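You operate a simulated robot arm through the tools that you are given. There is no shell and no other tool. Be economical: measure what you need, move in short steps, check, and stop when the job is done.

The job below is to be done with a simulated robot arm. You get a single attempt, and the scene is never put back.

JOB
Pull the plug, drain the basin and sponge the grime off its floor.
Fine: lift the green pot out on to the drying rack; sponge once the basin is empty; the plug ends on the drain board, the sponge where it lay.

Only the result counts: the job must be done as asked and must still hold three seconds after the hand-in. Knocking over, shifting, dropping, spilling or breaking anything else fails it.

ROBOT AND FRAMES
A 6-joint arm with a two-finger parallel gripper, fixed in place. Base frame: the origin is at the foot of the arm, x ahead of it, y to its left, z up. Lengths are in mm, angles in degrees, forces in N, time in s.
Its first joint turns from -115.0 to 115.0 degrees. Payload 4.2 kg.
The tool frame sits at the grasp point between the pads (the TCP): z along the fingers, y along the line on which they close. The tips reach 23 mm beyond it. Largest opening 94 mm; finger width 38, thickness 10; the body of the gripper, 54 by 96 mm, starts 39 mm behind the TCP.
Orientation is told as [roll, pitch, yaw] about the base's x, y, z axes, in that order, counted from this pose: with the fingers straight down and closing along the base's y, the tool's x points along the base's -x, its y along +y and its z along -z.

CONTROLS
- The arm moves only by the tool servo_tool. Its argument "targets" is a list that holds one entry, the list of rows, each a list of 6 numbers: the shift along the tool's x, y, z in cm, then the turn, a rotation vector about the tool's x, y, z in degrees. In form: [[[dx, dy, dz, ax, ay, az], ...]]. A call has 1 to 10 rows; each row shifts and turns the commanded pose from where the row before left it, along the tool's axes as they then stand. "fingers" is the gripper command, from -1 (fully open) to 1 (shut), values between in proportion, set as the call begins (left out, the last holds). A row lasts 0.2 s, in which the tool goes at most 50 mm and 8.6 degrees; a call with a longer step from one row to the next is refused whole, and so is a gripper value outside its range. A pose out of reach is approached as far as the arm can. The call stops where the force on the tool passes 40 N (or 10 N more than at its start, if that is more) or the arm is blocked; 0.2 s more then pass. The fingers move at their own pace (about 108 mm/s each) and stop on an object; they squeeze with about 24 N. The grip force told is the motor's: it shows also when the fingers shut on nothing. Time passes only in rows, and 0.2 s behind the last, so rows that do not move let the fingers close. The reply holds the time, the measured pose of the TCP, the force on the tool along the base axes, the opening and the grip force, in the units named above and with some noise.
- Cameras (640 x 400 px; columns grow to the right, rows downward): "scene" is fixed at [221, 499.1, 1493.1]; the picture's right is [-0.84, -0.54, 0.00], its down [-0.39, 0.62, -0.68] and it looks along [0.36, -0.57, -0.73] (base axes); focal length 243 px, centre (320, 200). "wrist" rides on the gripper at [-39, 0, -44] in the tool frame; the picture's right is [0.00, -1.00, 0.00], its down [0.97, 0.00, -0.24] and it looks along [0.24, 0.00, 0.97] (tool axes); focal length 218 px, centre (320, 200). There is no depth. A picture from a camera that has moved, and an enlarged one, comes with that camera's place and axes in the base frame and with its lens.
- snapshot(camera): a new picture of that camera. It takes no simulated time.
- slide_trunk(by): slides the trunk up (or, below 0, down) by that many mm; the arm rides with it, the base frame stays. It gives what a move gives, with no picture.
- close_up(camera, box): a new picture of the part [left, top, right, bottom] of that camera's present view, enlarged. It takes no simulated time.
- close_job(): hands the job in; it is judged then, once.

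Work in short steps. Places have to be worked out from the pictures, the camera data and where the tool is seen: move nearer, look again, correct. Check each grasp and each placing, and mend what went wrong. You have 120 turns and 84 pictures in all, those below and enlarged ones among them. Open the gripper and draw the arm clear of the work before you hand the job in, unless the task says otherwise; then end with one line.

The tools are called after "Emit:" as name(argument=value, ...) on one line, values as JSON. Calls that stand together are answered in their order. servo_tool: Moves the arm, as the interface text tells. Its arguments: {"type":"object","properties":{"targets":{"type":"array"},"fingers":{"type":"number"}},"required":["targets"]} The other tools are called the same way: slide_trunk (by) slides the trunk up or down; snapshot (camera) takes a picture; close_up (camera, box) takes an enlarged picture of a part of a camera's view; close_job () hands the job in.

At the start:

```text
t: 0.0
position: [574.8, -183.7, 1183.6]
tool_rot: [0.0, 0.0, 0.0]
force: [0.6, 0.5, -0.1]
opening: 93.8
grasp_force: 0.1
trunk travel left (down, up): [-775.0, 215.0]
```

scene: 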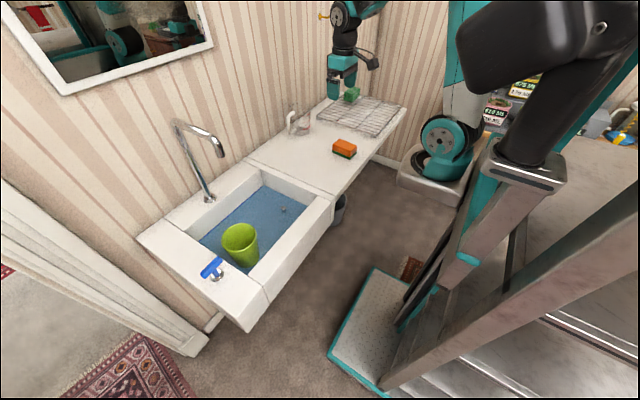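
wrist: 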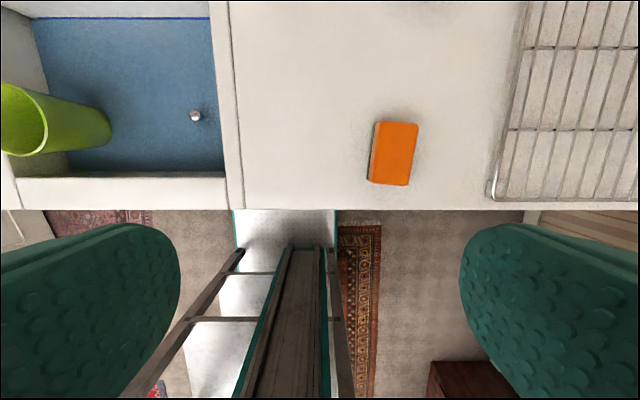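

I start by enlarging the basin, the board and the pot to see what is what.

Emit:
close_up(camera="scene", box=[130, 110, 350, 330])

Emit:
close_up(camera="scene", box=[270, 40, 430, 180])

Emit:
close_up(camera="wrist", box=[0, 0, 320, 220])

```text
1.82 times, centred on (240, 220) of scene
camera zoom: at [221.0, 499.1, 1493.1], right [-0.84, -0.54, 0.0], down [-0.39, 0.62, -0.68], along [0.36, -0.57, -0.73], focal length 441 px, centre (466, 164)
```

zoom: 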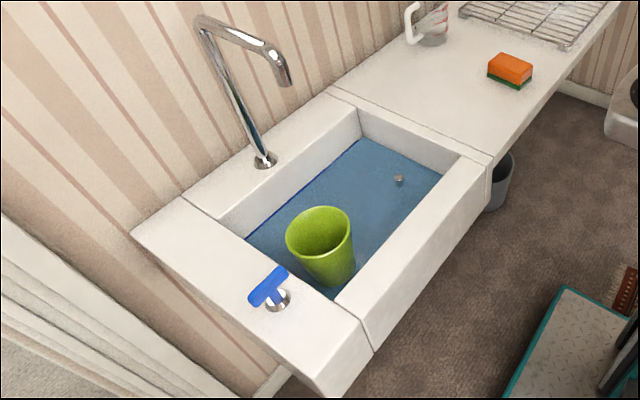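

```text
2.86 times, centred on (350, 110) of scene
camera zoom: at [221.0, 499.1, 1493.1], right [-0.84, -0.54, 0.0], down [-0.39, 0.62, -0.68], along [0.36, -0.57, -0.73], focal length 693 px, centre (234, 457)
```

zoom: 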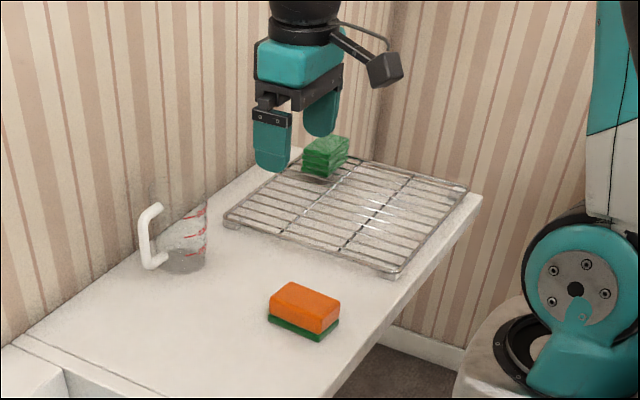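

```text
1.82 times, centred on (160, 110) of wrist
camera zoom: at [612.9, -183.6, 1225.7], right [0.0, -1.0, 0.0], down [-0.97, 0.0, 0.24], along [-0.24, 0.0, -0.97], focal length 397 px, centre (611, 364)
```

zoom: 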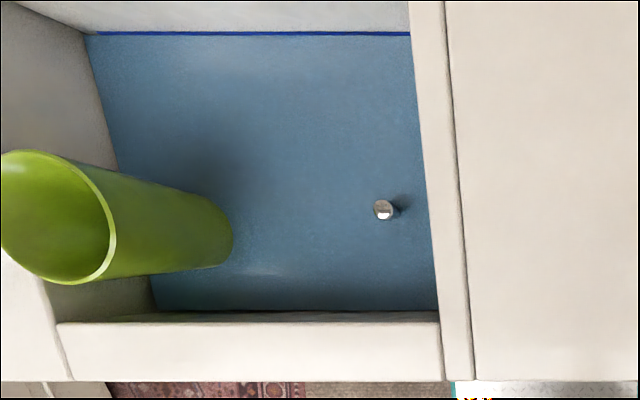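

The board top works out at about z 841, the pot rim at about (651, 278, 876), the plug knob at (671, 58, 778) and the sponge top at (600, -300, 879). I go over toward the pot, short of the spout, to look down on it.

Emit:
servo_tool(targets=[[[0, 4.5, 0, 0, 0, 0], [0, 4.5, 0, 0, 0, 0], [0, 4.5, 0, 0, 0, 0], [0, 4.5, 0, 0, 0, 0], [0, 4.5, 0, 0, 0, 0], [0, 4.5, 0, 0, 0, 0], [0, 4.5, 0, 0, 0, 0], [0, 4.5, 0, 0, 0, 0], [0, 4.5, 0, 0, 0, 0], [0, 0, 0, 0, 0, 0]]], fingers=-1)

Emit:
snapshot(camera="wrist")

Emit:
snapshot(camera="scene")

```text
t: 2.2
position: [573.4, 220.8, 1184.2]
tool_rot: [0.0, 0.0, 0.0]
force: [0.0, 0.8, 0.2]
opening: 94.0
grasp_force: 0.0
trunk travel left (down, up): [-775.0, 215.0]
```

```text
78 pictures are left
camera wrist: at [612.7, 221.2, 1225.6], right [0.0, -1.0, 0.0], down [-0.97, 0.0, 0.24], along [-0.24, 0.0, -0.97], focal length 218 px, centre (320, 200)
```

wrist: 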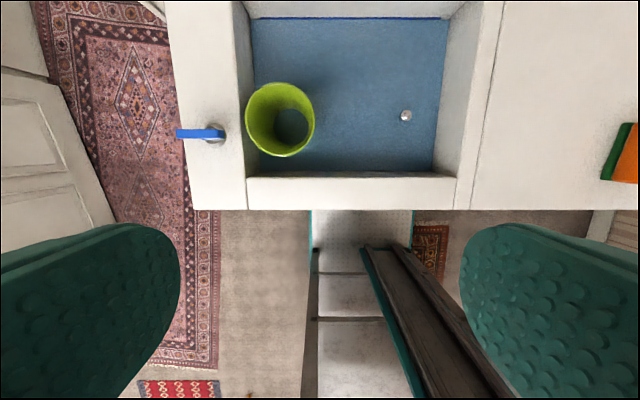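

```text
77 pictures are left
```

scene: 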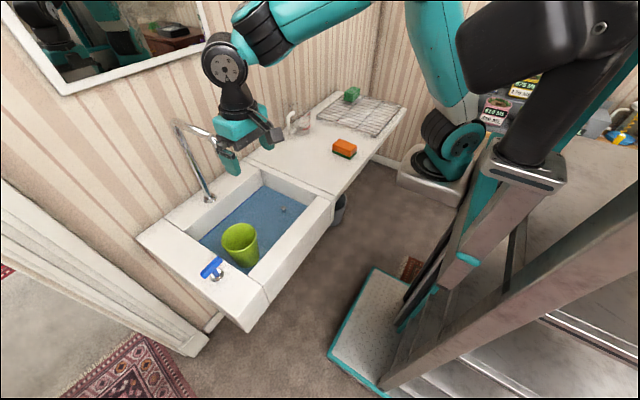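

The pot rim centre is about (652, 281), diameter about 106. I enlarge it to see whether it holds water.

Emit:
close_up(camera="wrist", box=[220, 60, 460, 210])

```text
2.67 times, centred on (340, 135) of wrist
camera zoom: at [612.7, 221.2, 1225.6], right [0.0, -1.0, 0.0], down [-0.97, 0.0, 0.24], along [-0.24, 0.0, -0.97], focal length 582 px, centre (267, 373)
```

zoom: 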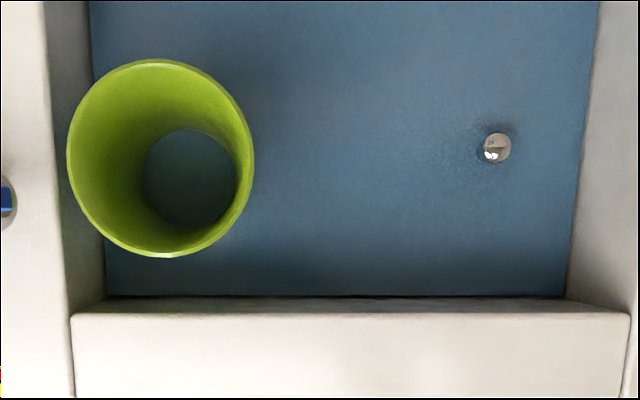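

The pot stands near the tap handle side, so I will pinch its near wall, closing radially from the base. I turn the tool 66.7° and descend to about z 960 to check alignment.

Emit:
servo_tool(targets=[[[0, 0, 0, 0, 0, 8.34], [0, 0, 0, 0, 0, 8.34], [0, 0, 0, 0, 0, 8.34], [0, 0, 0, 0, 0, 8.34], [0, 0, 0, 0, 0, 8.34], [0, 0, 0, 0, 0, 8.34], [0, 0, 0, 0, 0, 8.34], [0, 0, 0, 0, 0, 8.32], [2.41, 4.2, 0, 0, 0, 0], [0, 0, 0, 0, 0, 0]]], fingers=-0.2)

Emit:
servo_tool(targets=[[[0, 0, 4.5, 0, 0, 0], [0, 0, 4.5, 0, 0, 0], [0, 0, 4.5, 0, 0, 0], [0, 0, 4.5, 0, 0, 0], [0, 0, 4.0, 0, 0, 0], [0, 0, 0, 0, 0, 0]]])

Emit:
snapshot(camera="wrist")

Emit:
close_up(camera="scene", box=[130, 110, 350, 330])

```text
t: 4.4
position: [605.1, 259.0, 1185.2]
tool_rot: [0.0, 0.0, -66.7]
force: [-1.4, -1.0, -0.1]
opening: 56.3
grasp_force: 0.0
trunk travel left (down, up): [-775.0, 215.0]
```

```text
t: 5.8
position: [603.7, 260.4, 962.4]
tool_rot: [0.0, -0.1, -66.7]
force: [0.0, -0.7, 1.1]
opening: 56.5
grasp_force: 0.0
trunk travel left (down, up): [-775.0, 215.0]
```

```text
75 pictures are left
camera wrist: at [619.2, 225.0, 1005.3], right [-0.92, -0.4, 0.0], down [-0.38, 0.89, 0.24], along [-0.09, 0.22, -0.97], focal length 218 px, centre (320, 200)
```

wrist: 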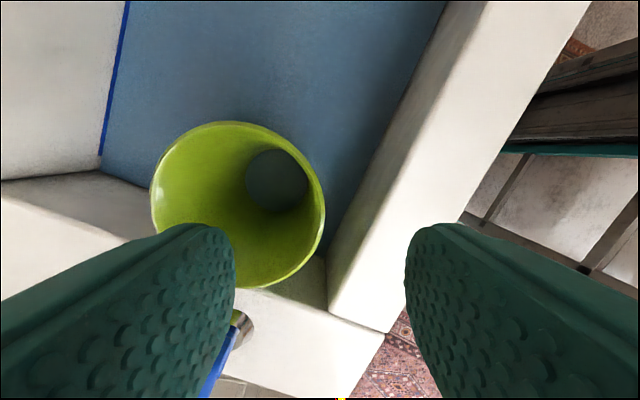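

```text
1.82 times, centred on (240, 220) of scene
camera zoom: at [221.0, 499.1, 1493.1], right [-0.84, -0.54, 0.0], down [-0.39, 0.62, -0.68], along [0.36, -0.57, -0.73], focal length 441 px, centre (466, 164)
```

zoom: 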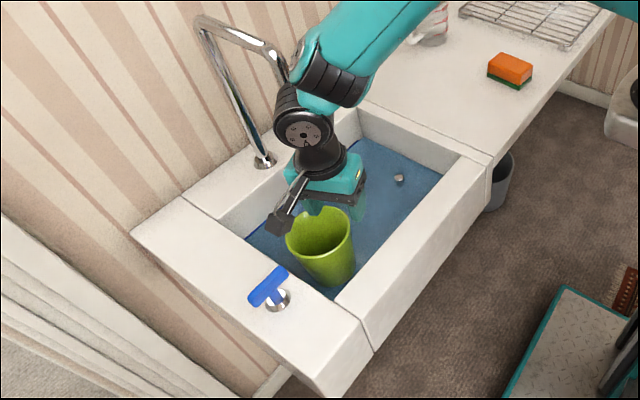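

The rim centre still works out near (652, 278), so the TCP sits over the wall's near side. I descend to z about 868 with the fingers straddling the wall.

Emit:
servo_tool(targets=[[[0, 0, 3.0, 0, 0, 0], [0, 0, 3.0, 0, 0, 0], [0, 0, 2.0, 0, 0, 0], [0, 0, 1.4, 0, 0, 0], [0, 0, 0, 0, 0, 0]]])

Emit:
snapshot(camera="wrist")

Emit:
close_up(camera="scene", box=[180, 150, 300, 300])

```text
t: 7.0
position: [603.2, 260.4, 869.3]
tool_rot: [0.1, 0.0, -66.7]
force: [0.0, 0.1, -0.1]
opening: 56.5
grasp_force: 0.1
trunk travel left (down, up): [-775.0, 215.0]
```

```text
73 pictures are left
camera wrist: at [617.6, 225.4, 911.1], right [-0.92, -0.4, 0.0], down [-0.38, 0.89, 0.24], along [-0.1, 0.22, -0.97], focal length 218 px, centre (320, 200)
```

wrist: 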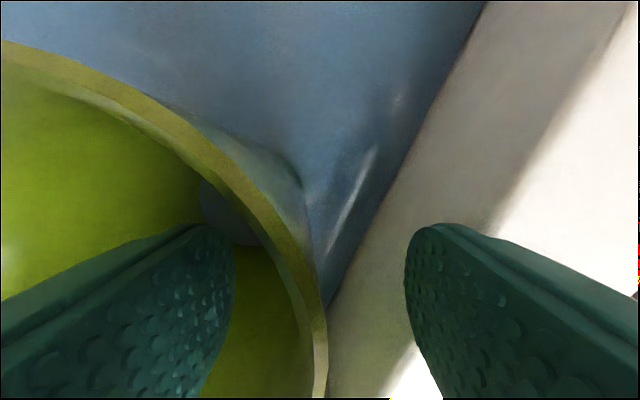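

```text
2.67 times, centred on (240, 225) of scene
camera zoom: at [221.0, 499.1, 1493.1], right [-0.84, -0.54, 0.0], down [-0.39, 0.62, -0.68], along [0.36, -0.57, -0.73], focal length 647 px, centre (533, 133)
```

zoom: 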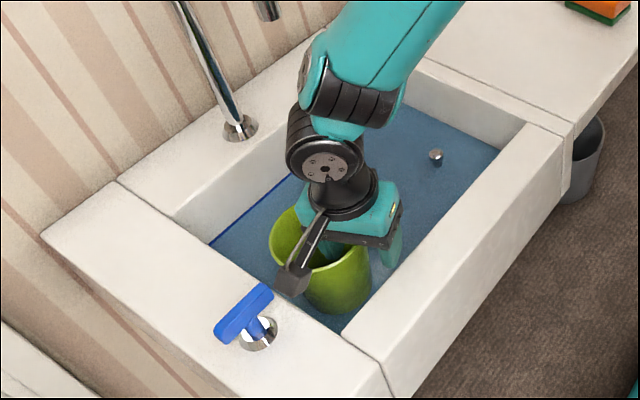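

The wall is between the fingers. I close and wait for the squeeze.

Emit:
servo_tool(targets=[[[0, 0, 0, 0, 0, 0], [0, 0, 0, 0, 0, 0], [0, 0, 0, 0, 0, 0], [0, 0, 0, 0, 0, 0]]], fingers=1)

Emit:
servo_tool(targets=[[[0, 0, -1.0, 0, 0, 0], [0, 0, -1.0, 0, 0, 0], [0, 0, -1.0, 0, 0, 0], [0, 0, 0, 0, 0, 0]]])

Emit:
snapshot(camera="wrist")

Emit:
close_up(camera="scene", box=[180, 150, 300, 300])

```text
t: 8.0
position: [602.5, 261.0, 869.0]
tool_rot: [0.1, 0.1, -66.6]
force: [3.4, 1.9, 8.1]
opening: 15.9
grasp_force: 24.4
trunk travel left (down, up): [-775.0, 215.0]
```

```text
t: 9.0
position: [601.7, 260.3, 900.2]
tool_rot: [-0.1, 0.0, -66.8]
force: [-0.2, -0.8, -4.6]
opening: 13.1
grasp_force: 23.9
trunk travel left (down, up): [-775.0, 215.0]
```

```text
71 pictures are left
camera wrist: at [617.0, 225.0, 942.1], right [-0.92, -0.4, 0.0], down [-0.38, 0.89, 0.24], along [-0.1, 0.22, -0.97], focal length 218 px, centre (320, 200)
```

wrist: 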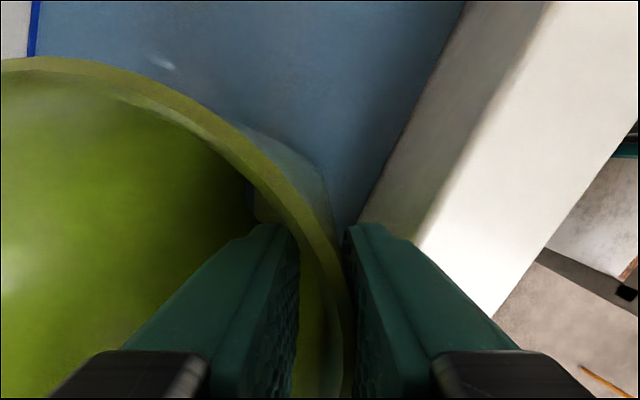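

```text
2.67 times, centred on (240, 225) of scene
camera zoom: at [221.0, 499.1, 1493.1], right [-0.84, -0.54, 0.0], down [-0.39, 0.62, -0.68], along [0.36, -0.57, -0.73], focal length 647 px, centre (533, 133)
```

zoom: 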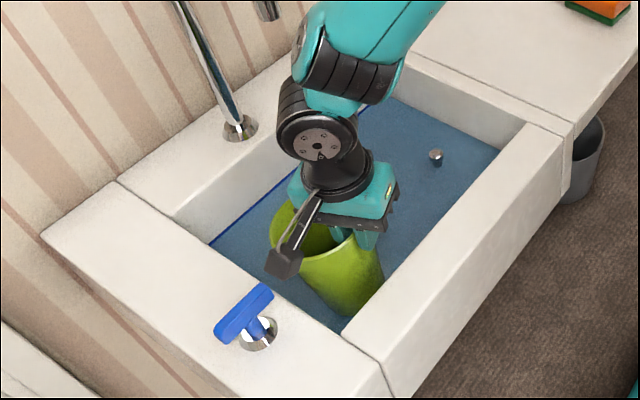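

The pot lifts but sags: the pinch is too shallow. I lower it back, open, and take a deeper bite.

Emit:
servo_tool(targets=[[[0, 0, 1.0, 0, 0, 0], [0, 0, 1.0, 0, 0, 0], [0, 0, 1.0, 0, 0, 0], [0, 0, 0, 0, 0, 0]]])

Emit:
servo_tool(targets=[[[0, 0, 0, 0, 0, 0], [0, 0, 0, 0, 0, 0]]], fingers=-0.4)

Emit:
snapshot(camera="wrist")

Emit:
close_up(camera="scene", box=[180, 150, 300, 300])

```text
t: 9.9
position: [604.9, 262.9, 875.5]
tool_rot: [0.5, 0.1, -66.7]
force: [-3.8, -3.2, 18.6]
opening: 12.8
grasp_force: 24.0
trunk travel left (down, up): [-775.0, 215.0]
stopped in row 4: the force on the tool passed its limit (the readings are from after the stop); the commanded pose is now the measured one
```

```text
t: 10.5
position: [605.1, 262.7, 872.7]
tool_rot: [0.2, 0.1, -66.7]
force: [6.7, 3.1, -6.2]
opening: 62.2
grasp_force: 0.0
trunk travel left (down, up): [-775.0, 215.0]
```

```text
69 pictures are left
camera wrist: at [619.8, 227.1, 915.0], right [-0.92, -0.4, -0.01], down [-0.39, 0.89, 0.24], along [-0.09, 0.22, -0.97], focal length 218 px, centre (320, 200)
```

wrist: 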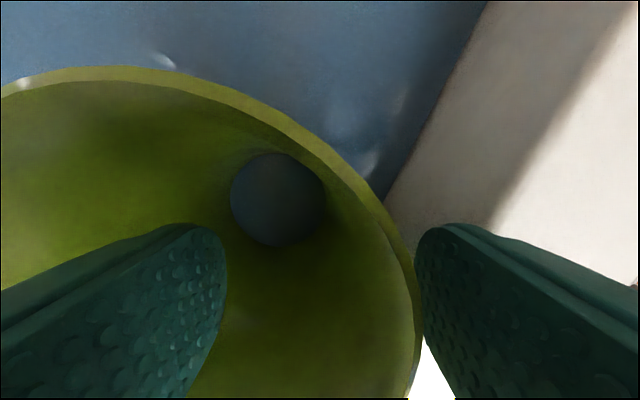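

```text
2.67 times, centred on (240, 225) of scene
camera zoom: at [221.0, 499.1, 1493.1], right [-0.84, -0.54, 0.0], down [-0.39, 0.62, -0.68], along [0.36, -0.57, -0.73], focal length 647 px, centre (533, 133)
```

zoom: 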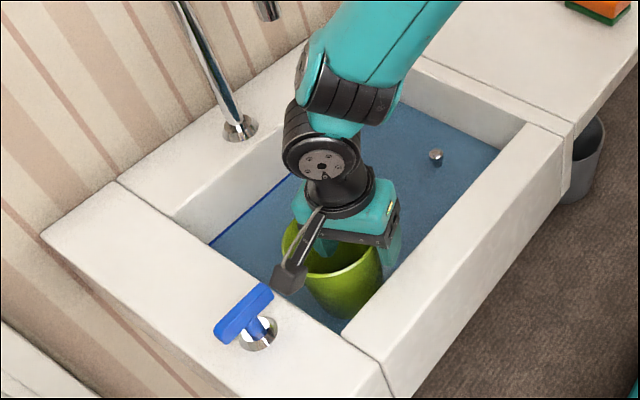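

The pot slid nearer as it was set down. I rise clear and look again.

Emit:
servo_tool(targets=[[[0, 0, -4, 0, 0, 0], [0, 0, -4, 0, 0, 0], [0, 0, -4, 0, 0, 0], [0, 0, 0, 0, 0, 0]]])

Emit:
snapshot(camera="wrist")

Emit:
close_up(camera="scene", box=[180, 150, 300, 300])

```text
t: 11.5
position: [603.4, 263.3, 992.8]
tool_rot: [0.3, 0.1, -66.5]
force: [0.7, 1.0, 0.3]
opening: 65.9
grasp_force: 0.1
trunk travel left (down, up): [-775.0, 215.0]
```

```text
67 pictures are left
camera wrist: at [619.4, 227.9, 1035.8], right [-0.92, -0.4, 0.0], down [-0.39, 0.89, 0.24], along [-0.09, 0.22, -0.97], focal length 218 px, centre (320, 200)
```

wrist: 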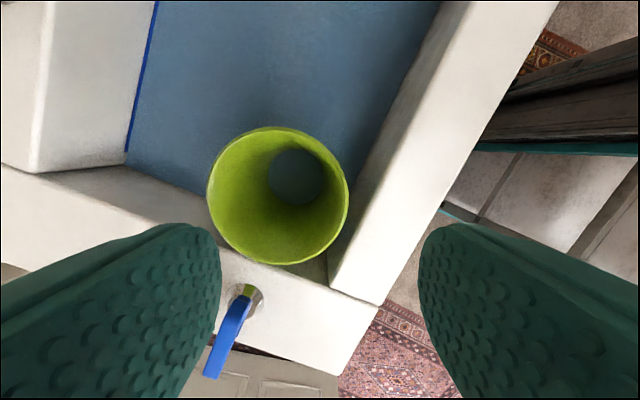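

```text
2.67 times, centred on (240, 225) of scene
camera zoom: at [221.0, 499.1, 1493.1], right [-0.84, -0.54, 0.0], down [-0.39, 0.62, -0.68], along [0.36, -0.57, -0.73], focal length 647 px, centre (533, 133)
```

zoom: 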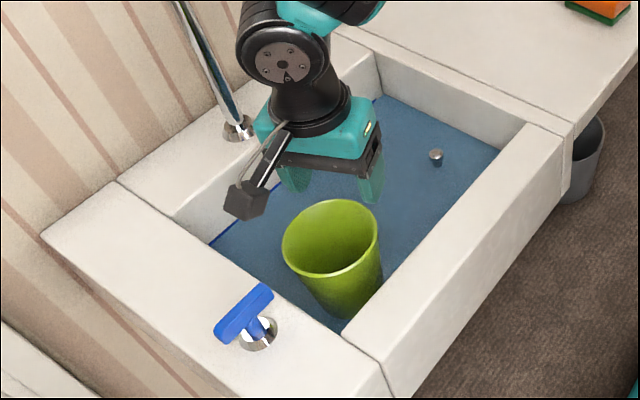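

The pot is upright at about (635, 275), now closer to the front wall. I will pinch its near-right wall with bearing 60°, which keeps the outer finger clear of the basin's front.

Emit:
servo_tool(targets=[[[0, 0, 0, 0, 0, -7.3], [0, 0, 0, 0, 0, -7.3], [0, 0, 0, 0, 0, -7.3], [0, 0, 0, 0, 0, -7.3], [0, 0, 0, 0, 0, -7.3], [-2.15, -2.56, 0, 0, 0, 0], [0, 0, 3, 0, 0, 0], [0, 0, 3, 0, 0, 0], [0, 0, 0, 0, 0, 0]]], fingers=0)

Emit:
snapshot(camera="wrist")

```text
t: 13.5
position: [611.3, 229.2, 934.0]
tool_rot: [0.3, -0.1, -30.1]
force: [0.7, 0.1, 0.4]
opening: 47.0
grasp_force: 0.0
trunk travel left (down, up): [-775.0, 215.0]
```

```text
65 pictures are left
camera wrist: at [643.1, 210.4, 977.4], right [-0.5, -0.86, -0.01], down [-0.84, 0.49, 0.24], along [-0.2, 0.12, -0.97], focal length 218 px, centre (320, 200)
```

wrist: 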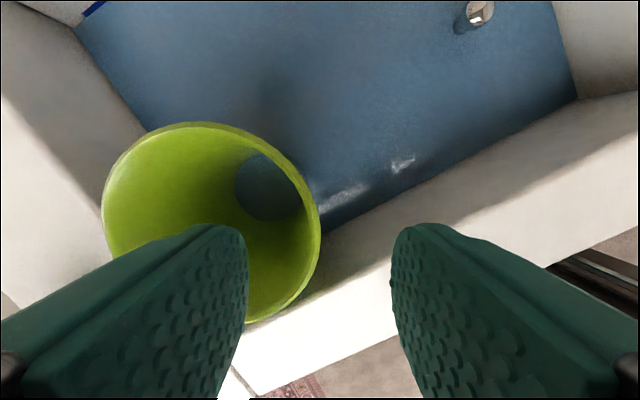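

The wall again lies between the fingers (pot centre about (639, 274)). I descend to z 846 and grip.

Emit:
servo_tool(targets=[[[0, 0.15, 3, 0, 0, 0], [0, 0, 3, 0, 0, 0], [0, 0, 1.8, 0, 0, 0], [0, 0, 1.0, 0, 0, 0], [0, 0, 0, 0, 0, 0]]])

Emit:
servo_tool(targets=[[[0, 0, 0, 0, 0, 0], [0, 0, 0, 0, 0, 0], [0, 0, 0, 0, 0, 0]]], fingers=1)

Emit:
servo_tool(targets=[[[0, 0, -1.0, 0, 0, 0], [0, 0, -1.0, 0, 0, 0], [0, 0, -1.0, 0, 0, 0], [0, 0, 0, 0, 0, 0]]])

Emit:
snapshot(camera="wrist")

Emit:
close_up(camera="scene", box=[180, 150, 300, 300])

```text
t: 14.7
position: [611.6, 230.7, 847.2]
tool_rot: [0.3, -0.1, -30.1]
force: [0.6, 0.0, -0.2]
opening: 47.0
grasp_force: 0.1
trunk travel left (down, up): [-775.0, 215.0]
```

```text
t: 15.5
position: [612.4, 232.4, 847.9]
tool_rot: [0.4, -0.1, -30.0]
force: [3.9, 4.4, 9.5]
opening: 18.3
grasp_force: 24.2
trunk travel left (down, up): [-775.0, 215.0]
```

```text
t: 16.5
position: [610.1, 229.2, 875.4]
tool_rot: [0.2, 0.1, -30.1]
force: [-0.1, -0.1, -4.9]
opening: 14.0
grasp_force: 23.3
trunk travel left (down, up): [-775.0, 215.0]
```

```text
64 pictures are left
camera wrist: at [643.9, 211.2, 918.1], right [-0.5, -0.86, 0.0], down [-0.84, 0.49, 0.24], along [-0.21, 0.12, -0.97], focal length 218 px, centre (320, 200)
```

wrist: 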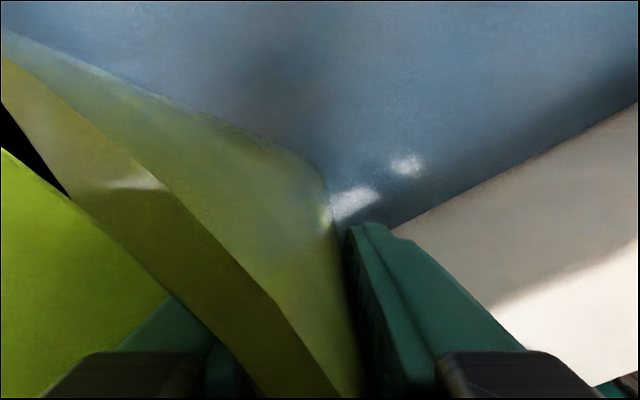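

```text
2.67 times, centred on (240, 225) of scene
camera zoom: at [221.0, 499.1, 1493.1], right [-0.84, -0.54, 0.0], down [-0.39, 0.62, -0.68], along [0.36, -0.57, -0.73], focal length 647 px, centre (533, 133)
```

zoom: 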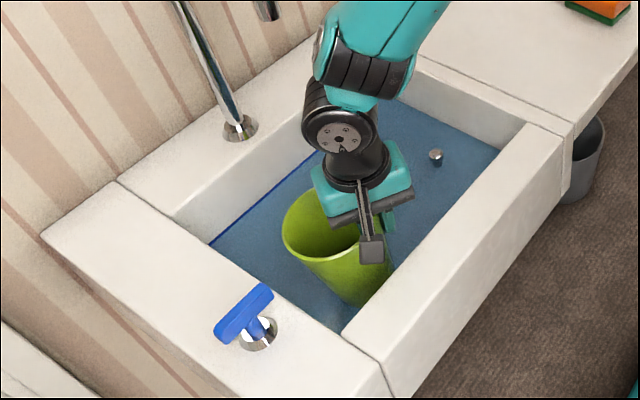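

The pot is held with a slight lean, partly from its taper. I lift it out, drawing back toward the base away from the spout, and check.

Emit:
servo_tool(targets=[[[0, 0, -1.5, 0, 0, 0], [0, 0, -1.5, 0, 0, 0], [0, 0, -1.5, 0, 0, 0], [0, 0, -1.5, 0, 0, 0], [0, 0, -1.5, 0, 0, 0], [0, 0, -1.5, 0, 0, 0], [0, 0, -1.5, 0, 0, 0], [0, 0, -1.5, 0, 0, 0], [0, 0, -1.5, 0, 0, 0], [0, 0, 0, 0, 0, 0]]])

Emit:
snapshot(camera="scene")

Emit:
snapshot(camera="wrist")

```text
t: 18.7
position: [609.2, 229.9, 1009.0]
tool_rot: [0.2, 0.0, -30.0]
force: [0.2, 0.1, -5.0]
opening: 13.9
grasp_force: 23.8
trunk travel left (down, up): [-775.0, 215.0]
```

```text
62 pictures are left
```

scene: 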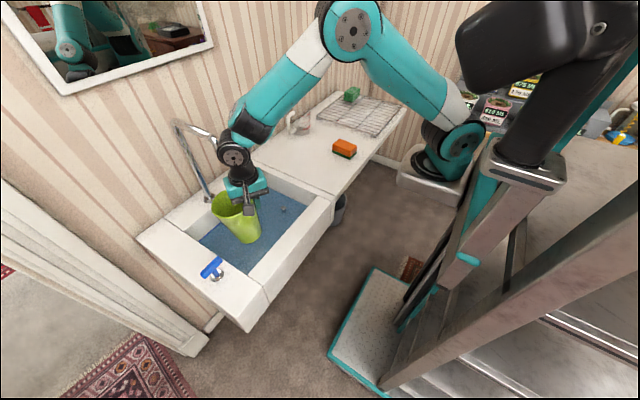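

```text
61 pictures are left
camera wrist: at [642.3, 210.9, 1052.3], right [-0.5, -0.86, 0.0], down [-0.84, 0.49, 0.24], along [-0.21, 0.12, -0.97], focal length 218 px, centre (320, 200)
```

wrist: 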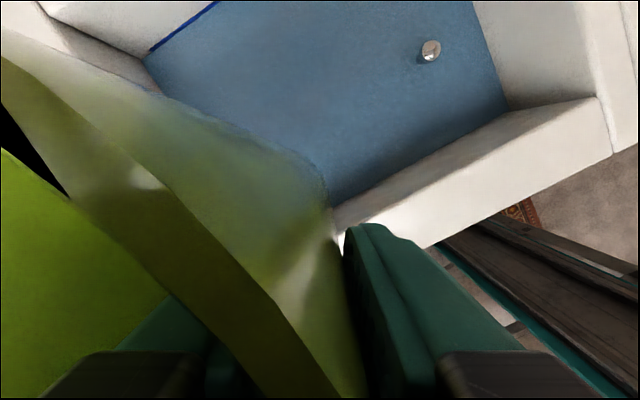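

The pot is held steadily. I enlarge to measure its lean before correcting it.

Emit:
close_up(camera="scene", box=[180, 130, 300, 260])

```text
3.08 times, centred on (240, 195) of scene
camera zoom: at [221.0, 499.1, 1493.1], right [-0.84, -0.54, 0.0], down [-0.39, 0.62, -0.68], along [0.36, -0.57, -0.73], focal length 746 px, centre (566, 215)
```

zoom: 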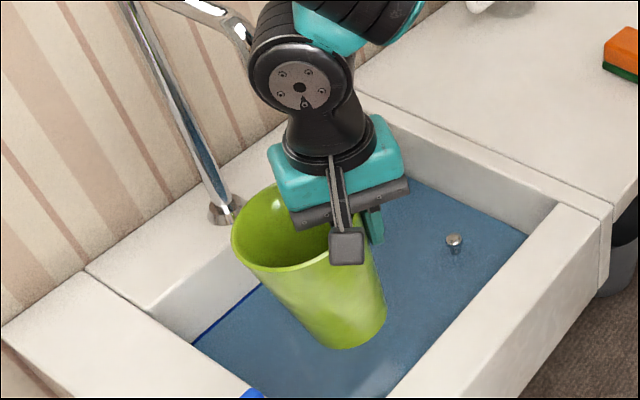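

Lean is about 6°. I draw back 60 mm, rise, then carry the pot toward -y well short of the spout.

Emit:
servo_tool(targets=[[[1.73, -1.0, -1.3, 0, 0, 0], [1.73, -1.0, -1.3, 0, 0, 0], [1.73, -1.0, -1.4, 0, 0, 0], [0, 0, 0, 0, 0, 0]]])

Emit:
servo_tool(targets=[[[-1.0, -1.8, 0, 0, 0, 0], [-2.0, -3.5, 0, 0, 0, 0], [-2.0, -3.5, 0, 0, 0, 0], [-2.0, -3.5, 0, 0, 0, 0], [-2.0, -3.5, 0, 0, 0, 0], [-2.0, -3.5, 0, 0, 0, 0], [-2.0, -3.5, 0, 0, 0, 0], [-2.0, -3.5, 0, 0, 0, 0], [-1.0, -1.8, 0, 0, 0, 0], [0, 0, 0, 0, 0, 0]]])

Emit:
snapshot(camera="scene")

```text
t: 19.7
position: [549.6, 230.7, 1049.5]
tool_rot: [0.2, -0.1, -30.0]
force: [-0.1, 0.9, -4.9]
opening: 13.8
grasp_force: 24.4
trunk travel left (down, up): [-775.0, 215.0]
```

```text
t: 21.9
position: [545.2, -92.0, 1049.7]
tool_rot: [0.3, -0.1, -30.1]
force: [-0.3, 0.2, -4.3]
opening: 14.0
grasp_force: 23.8
trunk travel left (down, up): [-775.0, 215.0]
```

```text
59 pictures are left
```

scene: 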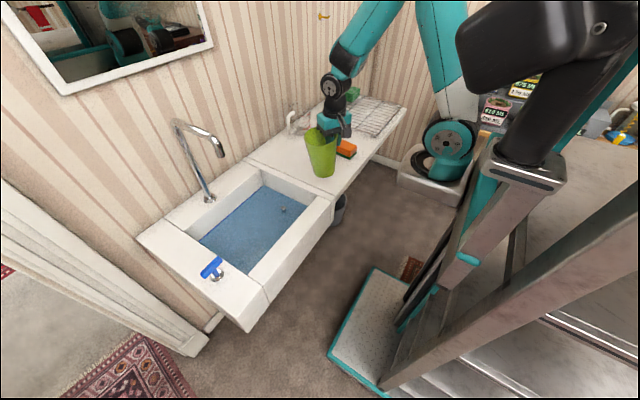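

The lean looks small and the grip is steady. I turn the tool 80° so the pot points outward toward the rack.

Emit:
servo_tool(targets=[[[0, 0, 0, 0, 0, 8], [0, 0, 0, 0, 0, 8], [0, 0, 0, 0, 0, 8], [0, 0, 0, 0, 0, 8], [0, 0, 0, 0, 0, 8], [0, 0, 0, 0, 0, 8], [0, 0, 0, 0, 0, 8], [0, 0, 0, 0, 0, 8], [0, 0, 0, 0, 0, 8], [0, 0, 0, 0, 0, 8]]])

Emit:
servo_tool(targets=[[[-2, 0.85, 0, 0, 0, 0], [-4, 1.7, 0, 0, 0, 0], [-4, 1.7, 0, 0, 0, 0], [-4, 1.7, 0, 0, 0, 0], [-4, 1.7, 0, 0, 0, 0], [-4, 1.7, 0, 0, 0, 0], [-4, 1.7, 0, 0, 0, 0], [-4, 1.7, 0, 0, 0, 0], [-2, 0.85, 0, 0, 0, 0], [0, 0, 0, 0, 0, 0]]])

Emit:
snapshot(camera="wrist")

Emit:
snapshot(camera="scene")

```text
t: 24.1
position: [546.8, -93.0, 1048.6]
tool_rot: [0.0, 0.2, -110.3]
force: [-0.3, 0.2, -5.7]
opening: 14.2
grasp_force: 23.7
trunk travel left (down, up): [-775.0, 215.0]
```

```text
t: 26.3
position: [563.7, -441.6, 1045.8]
tool_rot: [0.2, 0.3, -110.1]
force: [0.2, -0.6, -5.4]
opening: 14.1
grasp_force: 24.0
trunk travel left (down, up): [-775.0, 215.0]
```

```text
58 pictures are left
camera wrist: at [550.9, -477.5, 1088.1], right [-0.94, 0.34, 0.0], down [0.33, 0.91, 0.24], along [0.09, 0.23, -0.97], focal length 218 px, centre (320, 200)
```

wrist: 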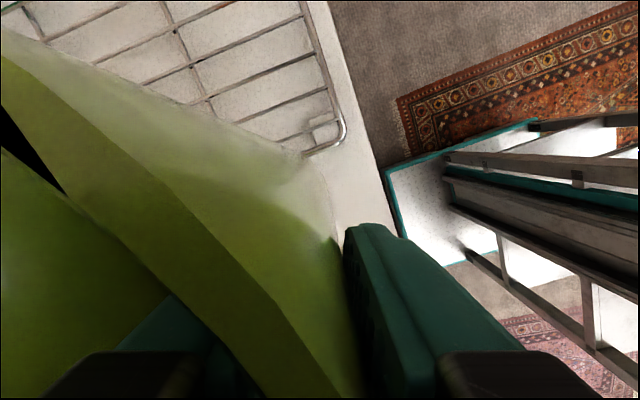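

```text
57 pictures are left
```

scene: 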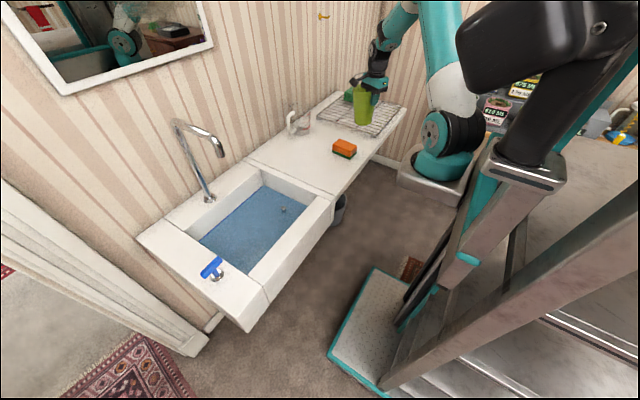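

Rack's near-left corner works out near (532, -472), top about z 870. I move on another 110 mm and straighten the pot by 6°.

Emit:
servo_tool(targets=[[[-2.5, 1.0, 0, 0, 0, 0], [-2.6, 1.05, 0, 0, 0, 0], [-2.6, 1.05, 0, 0, 0, 0], [-2.5, 1.04, 0, 0, 0, 0], [0, 0, 0, -3, 0, 0], [0, 0, 0, -3, 0, 0], [0, 0, 0, 0, 0, 0]]])

Emit:
close_up(camera="scene", box=[300, 40, 420, 160])

Emit:
snapshot(camera="wrist")

```text
t: 27.9
position: [568.2, -550.3, 1046.9]
tool_rot: [6.1, 0.3, -110.0]
force: [-0.4, 0.4, -4.6]
opening: 13.8
grasp_force: 23.1
trunk travel left (down, up): [-775.0, 215.0]
```

```text
3.33 times, centred on (360, 100) of scene
camera zoom: at [221.0, 499.1, 1493.1], right [-0.84, -0.54, 0.0], down [-0.39, 0.62, -0.68], along [0.36, -0.57, -0.73], focal length 809 px, centre (187, 533)
```

zoom: 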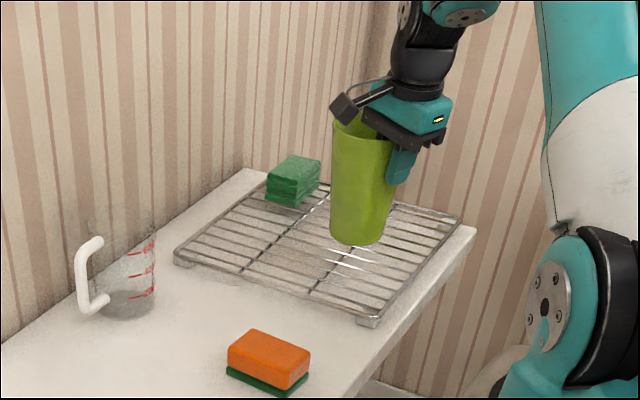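

```text
55 pictures are left
camera wrist: at [549.9, -585.0, 1088.7], right [-0.93, 0.34, -0.11], down [0.31, 0.92, 0.24], along [0.18, 0.19, -0.96], focal length 218 px, centre (320, 200)
```

wrist: 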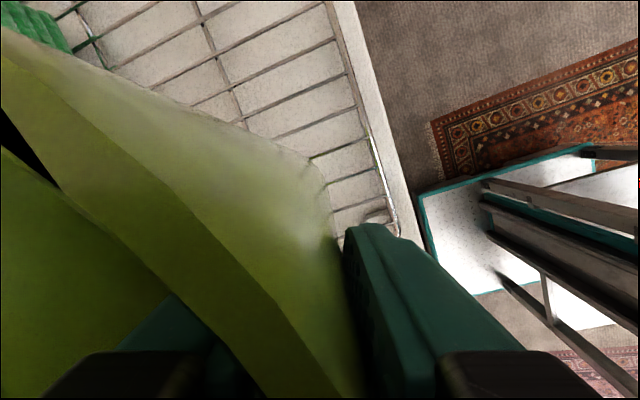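

The pot still leans some 6–7° toward the gripper. I straighten another 6° and lower toward the rack in stages.

Emit:
servo_tool(targets=[[[0, 0, 0, -3, 0, 0], [0, 0, 0, -3, 0, 0], [0, 0, 0, 0, 0, 0]]])

Emit:
close_up(camera="scene", box=[300, 40, 420, 160])

```text
t: 28.7
position: [567.4, -550.3, 1046.7]
tool_rot: [12.1, 0.4, -110.1]
force: [0.0, -0.1, -4.3]
opening: 13.8
grasp_force: 24.2
trunk travel left (down, up): [-775.0, 215.0]
```

```text
3.33 times, centred on (360, 100) of scene
camera zoom: at [221.0, 499.1, 1493.1], right [-0.84, -0.54, 0.0], down [-0.39, 0.62, -0.68], along [0.36, -0.57, -0.73], focal length 809 px, centre (187, 533)
```

zoom: 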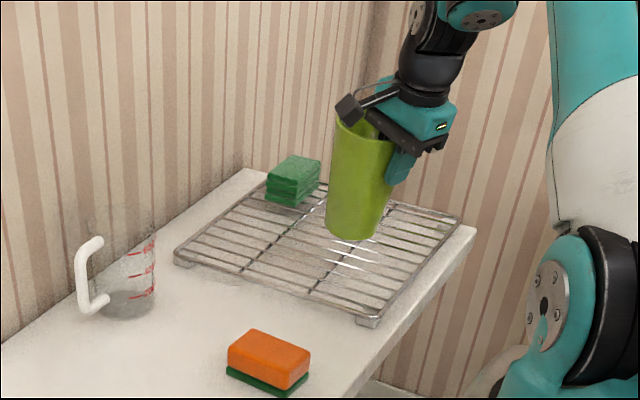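

It looks upright now. I lower 40 mm straight down, then feel for contact in small steps.

Emit:
servo_tool(targets=[[[0, -0.208, 0.978, 0, 0, 0], [0, -0.208, 0.978, 0, 0, 0], [0, -0.208, 0.978, 0, 0, 0], [0, -0.104, 0.489, 0, 0, 0], [0, 0, 0, 0, 0, 0]]])

Emit:
close_up(camera="scene", box=[300, 40, 420, 160])

```text
t: 29.9
position: [569.6, -551.0, 1011.5]
tool_rot: [12.0, 0.3, -110.1]
force: [-0.2, 0.1, -4.9]
opening: 13.9
grasp_force: 24.1
trunk travel left (down, up): [-775.0, 215.0]
```

```text
3.33 times, centred on (360, 100) of scene
camera zoom: at [221.0, 499.1, 1493.1], right [-0.84, -0.54, 0.0], down [-0.39, 0.62, -0.68], along [0.36, -0.57, -0.73], focal length 809 px, centre (187, 533)
```

zoom: 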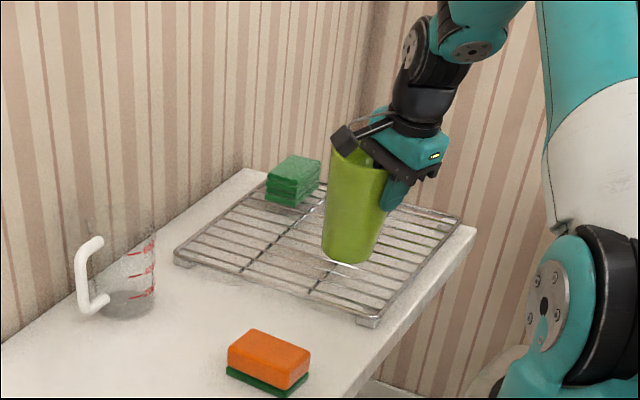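

Not touching yet; I go on 15 mm.

Emit:
servo_tool(targets=[[[0, -0.104, 0.489, 0, 0, 0], [0, -0.104, 0.489, 0, 0, 0], [0, -0.104, 0.489, 0, 0, 0], [0, 0, 0, 0, 0, 0]]])

Emit:
servo_tool(targets=[[[0, -0.083, 0.39, 0, 0, 0], [0, -0.083, 0.39, 0, 0, 0], [0, 0, 0, 0, 0, 0]]])

Emit:
servo_tool(targets=[[[0, -0.083, 0.39, 0, 0, 0], [0, 0, 0, 0, 0, 0]]])

Emit:
close_up(camera="scene", box=[300, 40, 420, 160])

```text
t: 30.9
position: [568.6, -551.5, 996.6]
tool_rot: [12.2, 0.2, -110.0]
force: [-0.8, 0.3, -5.4]
opening: 13.9
grasp_force: 24.6
trunk travel left (down, up): [-775.0, 215.0]
```

```text
t: 31.7
position: [569.5, -550.7, 988.2]
tool_rot: [12.2, 0.2, -110.1]
force: [-0.7, -0.8, -4.5]
opening: 13.9
grasp_force: 24.1
trunk travel left (down, up): [-775.0, 215.0]
```

```text
t: 32.3
position: [569.2, -552.0, 986.5]
tool_rot: [12.3, 0.2, -110.1]
force: [-0.4, 2.3, 11.2]
opening: 14.0
grasp_force: 24.7
trunk travel left (down, up): [-775.0, 215.0]
```

```text
3.33 times, centred on (360, 100) of scene
camera zoom: at [221.0, 499.1, 1493.1], right [-0.84, -0.54, 0.0], down [-0.39, 0.62, -0.68], along [0.36, -0.57, -0.73], focal length 809 px, centre (187, 533)
```

zoom: 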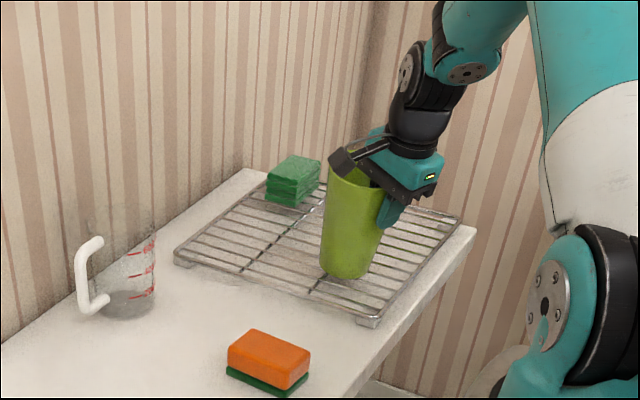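

Contact felt at z 986. I open moderately and check that the pot stands.

Emit:
servo_tool(targets=[[[0, 0, 0, 0, 0, 0], [0, 0, 0, 0, 0, 0], [0, 0, 0, 0, 0, 0]]], fingers=0.1)

Emit:
close_up(camera="scene", box=[300, 40, 420, 160])

Emit:
snapshot(camera="wrist")

```text
t: 33.1
position: [569.9, -550.2, 984.8]
tool_rot: [12.1, 0.3, -110.1]
force: [0.7, 0.3, -0.3]
opening: 42.8
grasp_force: 0.5
trunk travel left (down, up): [-775.0, 215.0]
```

```text
3.33 times, centred on (360, 100) of scene
camera zoom: at [221.0, 499.1, 1493.1], right [-0.84, -0.54, 0.0], down [-0.39, 0.62, -0.68], along [0.36, -0.57, -0.73], focal length 809 px, centre (187, 533)
```

zoom: 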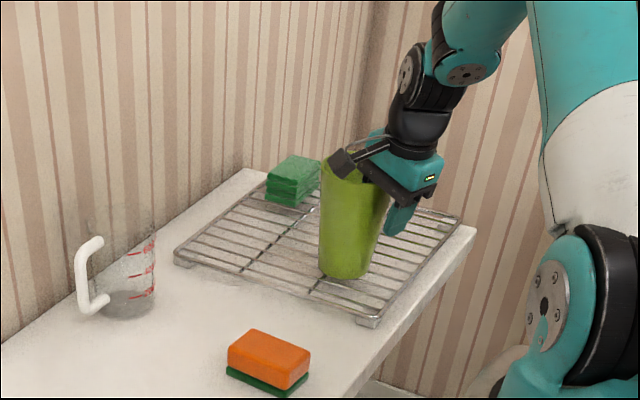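

```text
50 pictures are left
camera wrist: at [546.3, -583.5, 1026.4], right [-0.92, 0.34, -0.21], down [0.29, 0.93, 0.24], along [0.28, 0.16, -0.95], focal length 218 px, centre (320, 200)
```

wrist: 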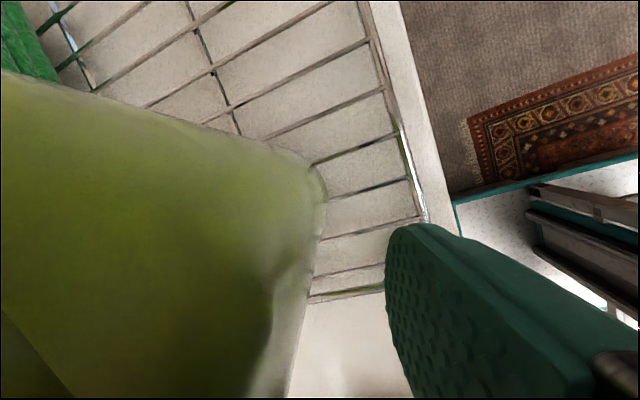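

The pot stands on its own. I open a bit more and withdraw upward.

Emit:
servo_tool(targets=[[[0, 0, 0, 0, 0, 0], [0, 0.1, -1, 0, 0, 0], [0, 0.15, -1.5, 0, 0, 0], [0, 0.2, -2, 0, 0, 0], [0, 0.3, -3, 0, 0, 0], [0, 0.4, -4, 0, 0, 0], [0, 0, -3, 0, 0, 0], [0, 0, 0, 6, 0, 0], [0, 0, 0, 6, 0, 0], [0, 0, 0, 0, 0, 0]]], fingers=-0.3)

Emit:
close_up(camera="scene", box=[300, 40, 420, 160])

Emit:
snapshot(camera="wrist")

```text
t: 35.3
position: [549.8, -544.9, 1129.2]
tool_rot: [0.0, 0.2, -110.3]
force: [-1.1, -0.9, 0.3]
opening: 61.0
grasp_force: 0.1
trunk travel left (down, up): [-775.0, 215.0]
```

```text
3.33 times, centred on (360, 100) of scene
camera zoom: at [221.0, 499.1, 1493.1], right [-0.84, -0.54, 0.0], down [-0.39, 0.62, -0.68], along [0.36, -0.57, -0.73], focal length 809 px, centre (187, 533)
```

zoom: 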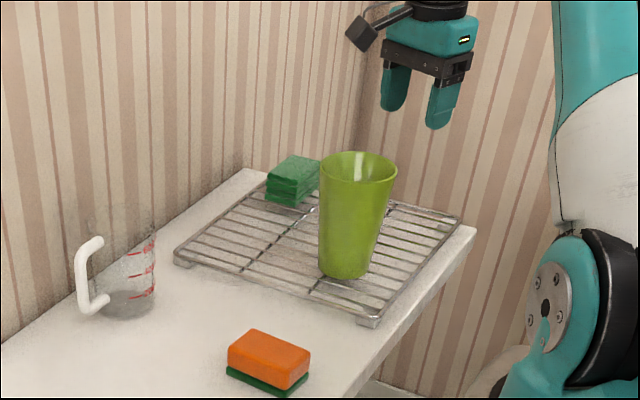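

```text
48 pictures are left
camera wrist: at [536.2, -580.6, 1171.4], right [-0.94, 0.34, 0.0], down [0.33, 0.91, 0.24], along [0.08, 0.23, -0.97], focal length 218 px, centre (320, 200)
```

wrist: 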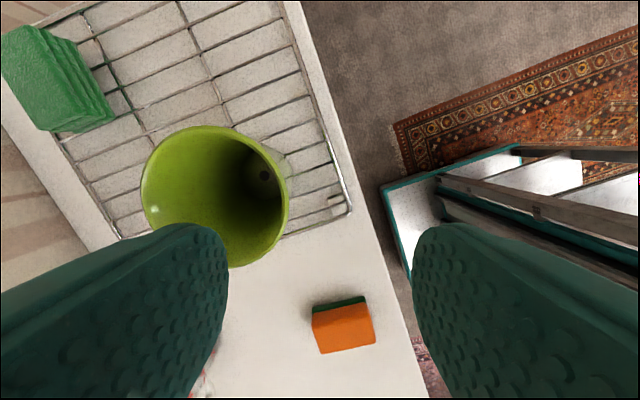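

The pot (a plant pot with a hole, so no water) stands upright on the rack. Next I travel back toward the basin at height and turn the tool back to zero yaw.

Emit:
servo_tool(targets=[[[4.4, -0.86, 0, 0, 0, 0], [4.4, -0.86, 0, 0, 0, 0], [4.4, -0.86, 0, 0, 0, 0], [4.4, -0.86, 0, 0, 0, 0], [4.4, -0.86, 0, 0, 0, 0], [4.4, -0.86, 0, 0, 0, 0], [4.4, -0.86, 0, 0, 0, 0], [4.4, -0.86, 0, 0, 0, 0], [4.4, -0.86, 0, 0, 0, 0], [4.4, -0.86, 0, 0, 0, 0]]])

Emit:
servo_tool(targets=[[[0, 0, 0, 0, 0, -8.5], [0, 0, 0, 0, 0, -8.5], [0, 0, 0, 0, 0, -8.5], [0, 0, 0, 0, 0, -8.5], [0, 0, 0, 0, 0, -8.5], [0, 0, 0, 0, 0, -8.5], [0, 0, 0, 0, 0, -8.5], [0, 0, 0, 0, 0, -8.5], [0, 0, 0, 0, 0, -8.5], [0, 0, 0, 0, 0, -8.5]]])

Emit:
servo_tool(targets=[[[0, 0, 0, 0, 0, -8.5], [0, 0, 0, 0, 0, -8.5], [0, 0, 0, 0, 0, -8.0], [0, 0, 0, 0, 0, 0]]])

Emit:
snapshot(camera="wrist")

```text
t: 37.5
position: [620.7, -101.9, 1131.2]
tool_rot: [0.1, 0.3, -110.3]
force: [0.0, -0.1, 0.1]
opening: 61.1
grasp_force: 0.1
trunk travel left (down, up): [-775.0, 215.0]
```

```text
t: 39.7
position: [621.9, -102.6, 1131.1]
tool_rot: [0.3, -0.1, -25.1]
force: [0.2, 0.0, -0.5]
opening: 61.0
grasp_force: 0.0
trunk travel left (down, up): [-775.0, 215.0]
```

```text
t: 40.7
position: [622.4, -102.1, 1132.1]
tool_rot: [0.2, -0.2, 0.0]
force: [-0.3, 0.1, 0.1]
opening: 61.2
grasp_force: 0.1
trunk travel left (down, up): [-775.0, 215.0]
```

```text
47 pictures are left
camera wrist: at [659.9, -101.5, 1173.7], right [0.0, -1.0, 0.0], down [-0.97, 0.0, 0.24], along [-0.24, 0.0, -0.97], focal length 218 px, centre (320, 200)
```

wrist: 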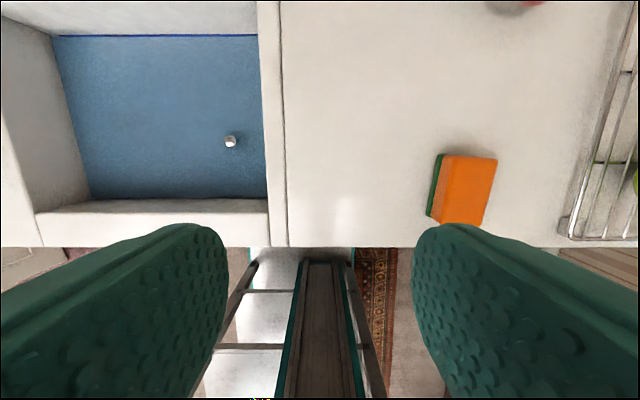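

Knob confirmed near (668, 57). I move over it and down to z about 880.

Emit:
servo_tool(targets=[[[-1.1, 3.95, 0, 0, 0, 0], [-1.1, 3.95, 0, 0, 0, 0], [-1.1, 3.95, 0, 0, 0, 0], [-1.2, 3.95, 0, 0, 0, 0], [0, 0, 4.5, 0, 0, 0], [0, 0, 4.5, 0, 0, 0], [0, 0, 4.5, 0, 0, 0], [0, 0, 4.5, 0, 0, 0], [0, 0, 4.5, 0, 0, 0], [0, 0, 2.5, 0, 0, 0]]], fingers=0.1)

Emit:
snapshot(camera="wrist")

Emit:
close_up(camera="scene", box=[190, 130, 340, 270])

```text
t: 42.9
position: [668.4, 58.0, 883.5]
tool_rot: [0.2, -0.1, -0.1]
force: [-0.3, 0.2, 0.2]
opening: 42.6
grasp_force: 0.0
trunk travel left (down, up): [-775.0, 215.0]
```

```text
46 pictures are left
camera wrist: at [707.6, 58.6, 925.5], right [0.0, -1.0, 0.0], down [-0.97, 0.0, 0.24], along [-0.24, 0.0, -0.97], focal length 218 px, centre (320, 200)
```

wrist: 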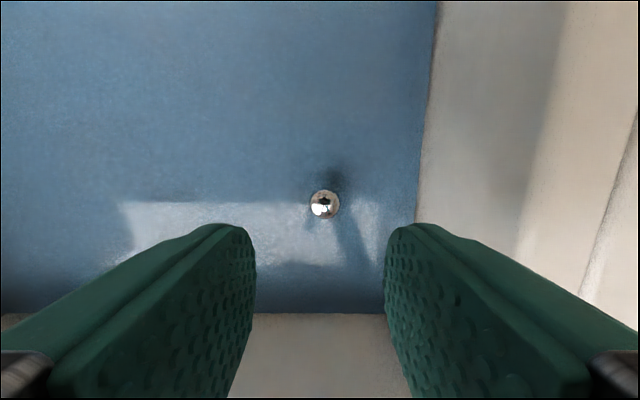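

```text
2.86 times, centred on (265, 200) of scene
camera zoom: at [221.0, 499.1, 1493.1], right [-0.84, -0.54, 0.0], down [-0.39, 0.62, -0.68], along [0.36, -0.57, -0.73], focal length 693 px, centre (477, 200)
```

zoom: 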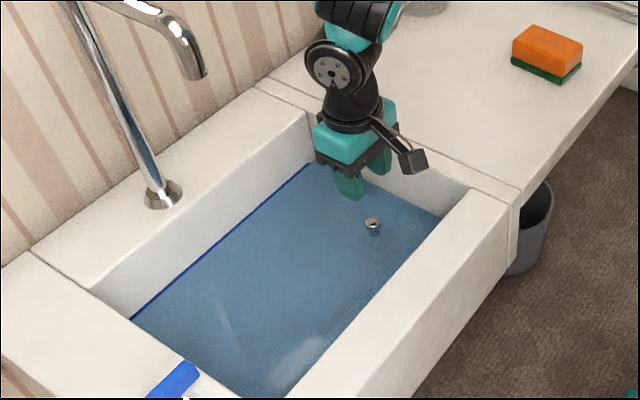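

The knob is at (668, 55), about 22 mm wide. I descend around it to z 774 and close.

Emit:
servo_tool(targets=[[[0, -0.3, 3.5, 0, 0, 0], [0, 0, 3.5, 0, 0, 0], [0, 0, 2.0, 0, 0, 0], [0, 0, 1.0, 0, 0, 0], [0, 0, 0.9, 0, 0, 0], [0, 0, 0, 0, 0, 0]]])

Emit:
servo_tool(targets=[[[0, 0, 0, 0, 0, 0], [0, 0, 0, 0, 0, 0], [0, 0, 0, 0, 0, 0]]], fingers=1)

Emit:
snapshot(camera="wrist")

```text
t: 44.2
position: [672.2, 55.1, 776.2]
tool_rot: [0.5, -0.4, -0.1]
force: [4.1, -0.4, 9.8]
opening: 42.3
grasp_force: 0.2
trunk travel left (down, up): [-775.0, 215.0]
stopped in row 6: the force on the tool passed its limit (the readings are from after the stop); the commanded pose is now the measured one
```

```text
t: 45.0
position: [671.4, 55.2, 775.9]
tool_rot: [0.4, -0.4, -0.1]
force: [10.7, -0.3, 17.2]
opening: 20.3
grasp_force: 24.3
trunk travel left (down, up): [-775.0, 215.0]
```

```text
44 pictures are left
camera wrist: at [709.7, 55.6, 819.1], right [0.0, -1.0, -0.01], down [-0.97, 0.0, 0.23], along [-0.23, 0.01, -0.97], focal length 218 px, centre (320, 200)
```

wrist: 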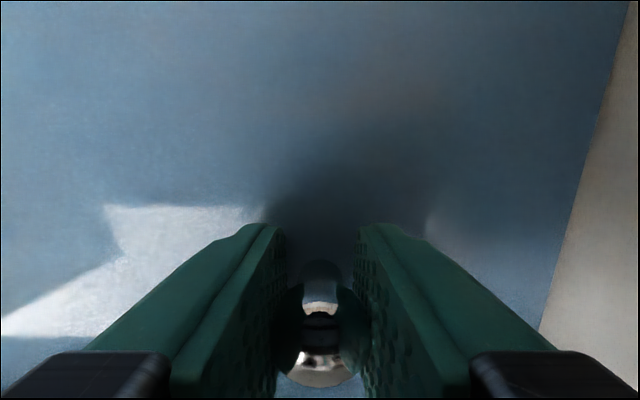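

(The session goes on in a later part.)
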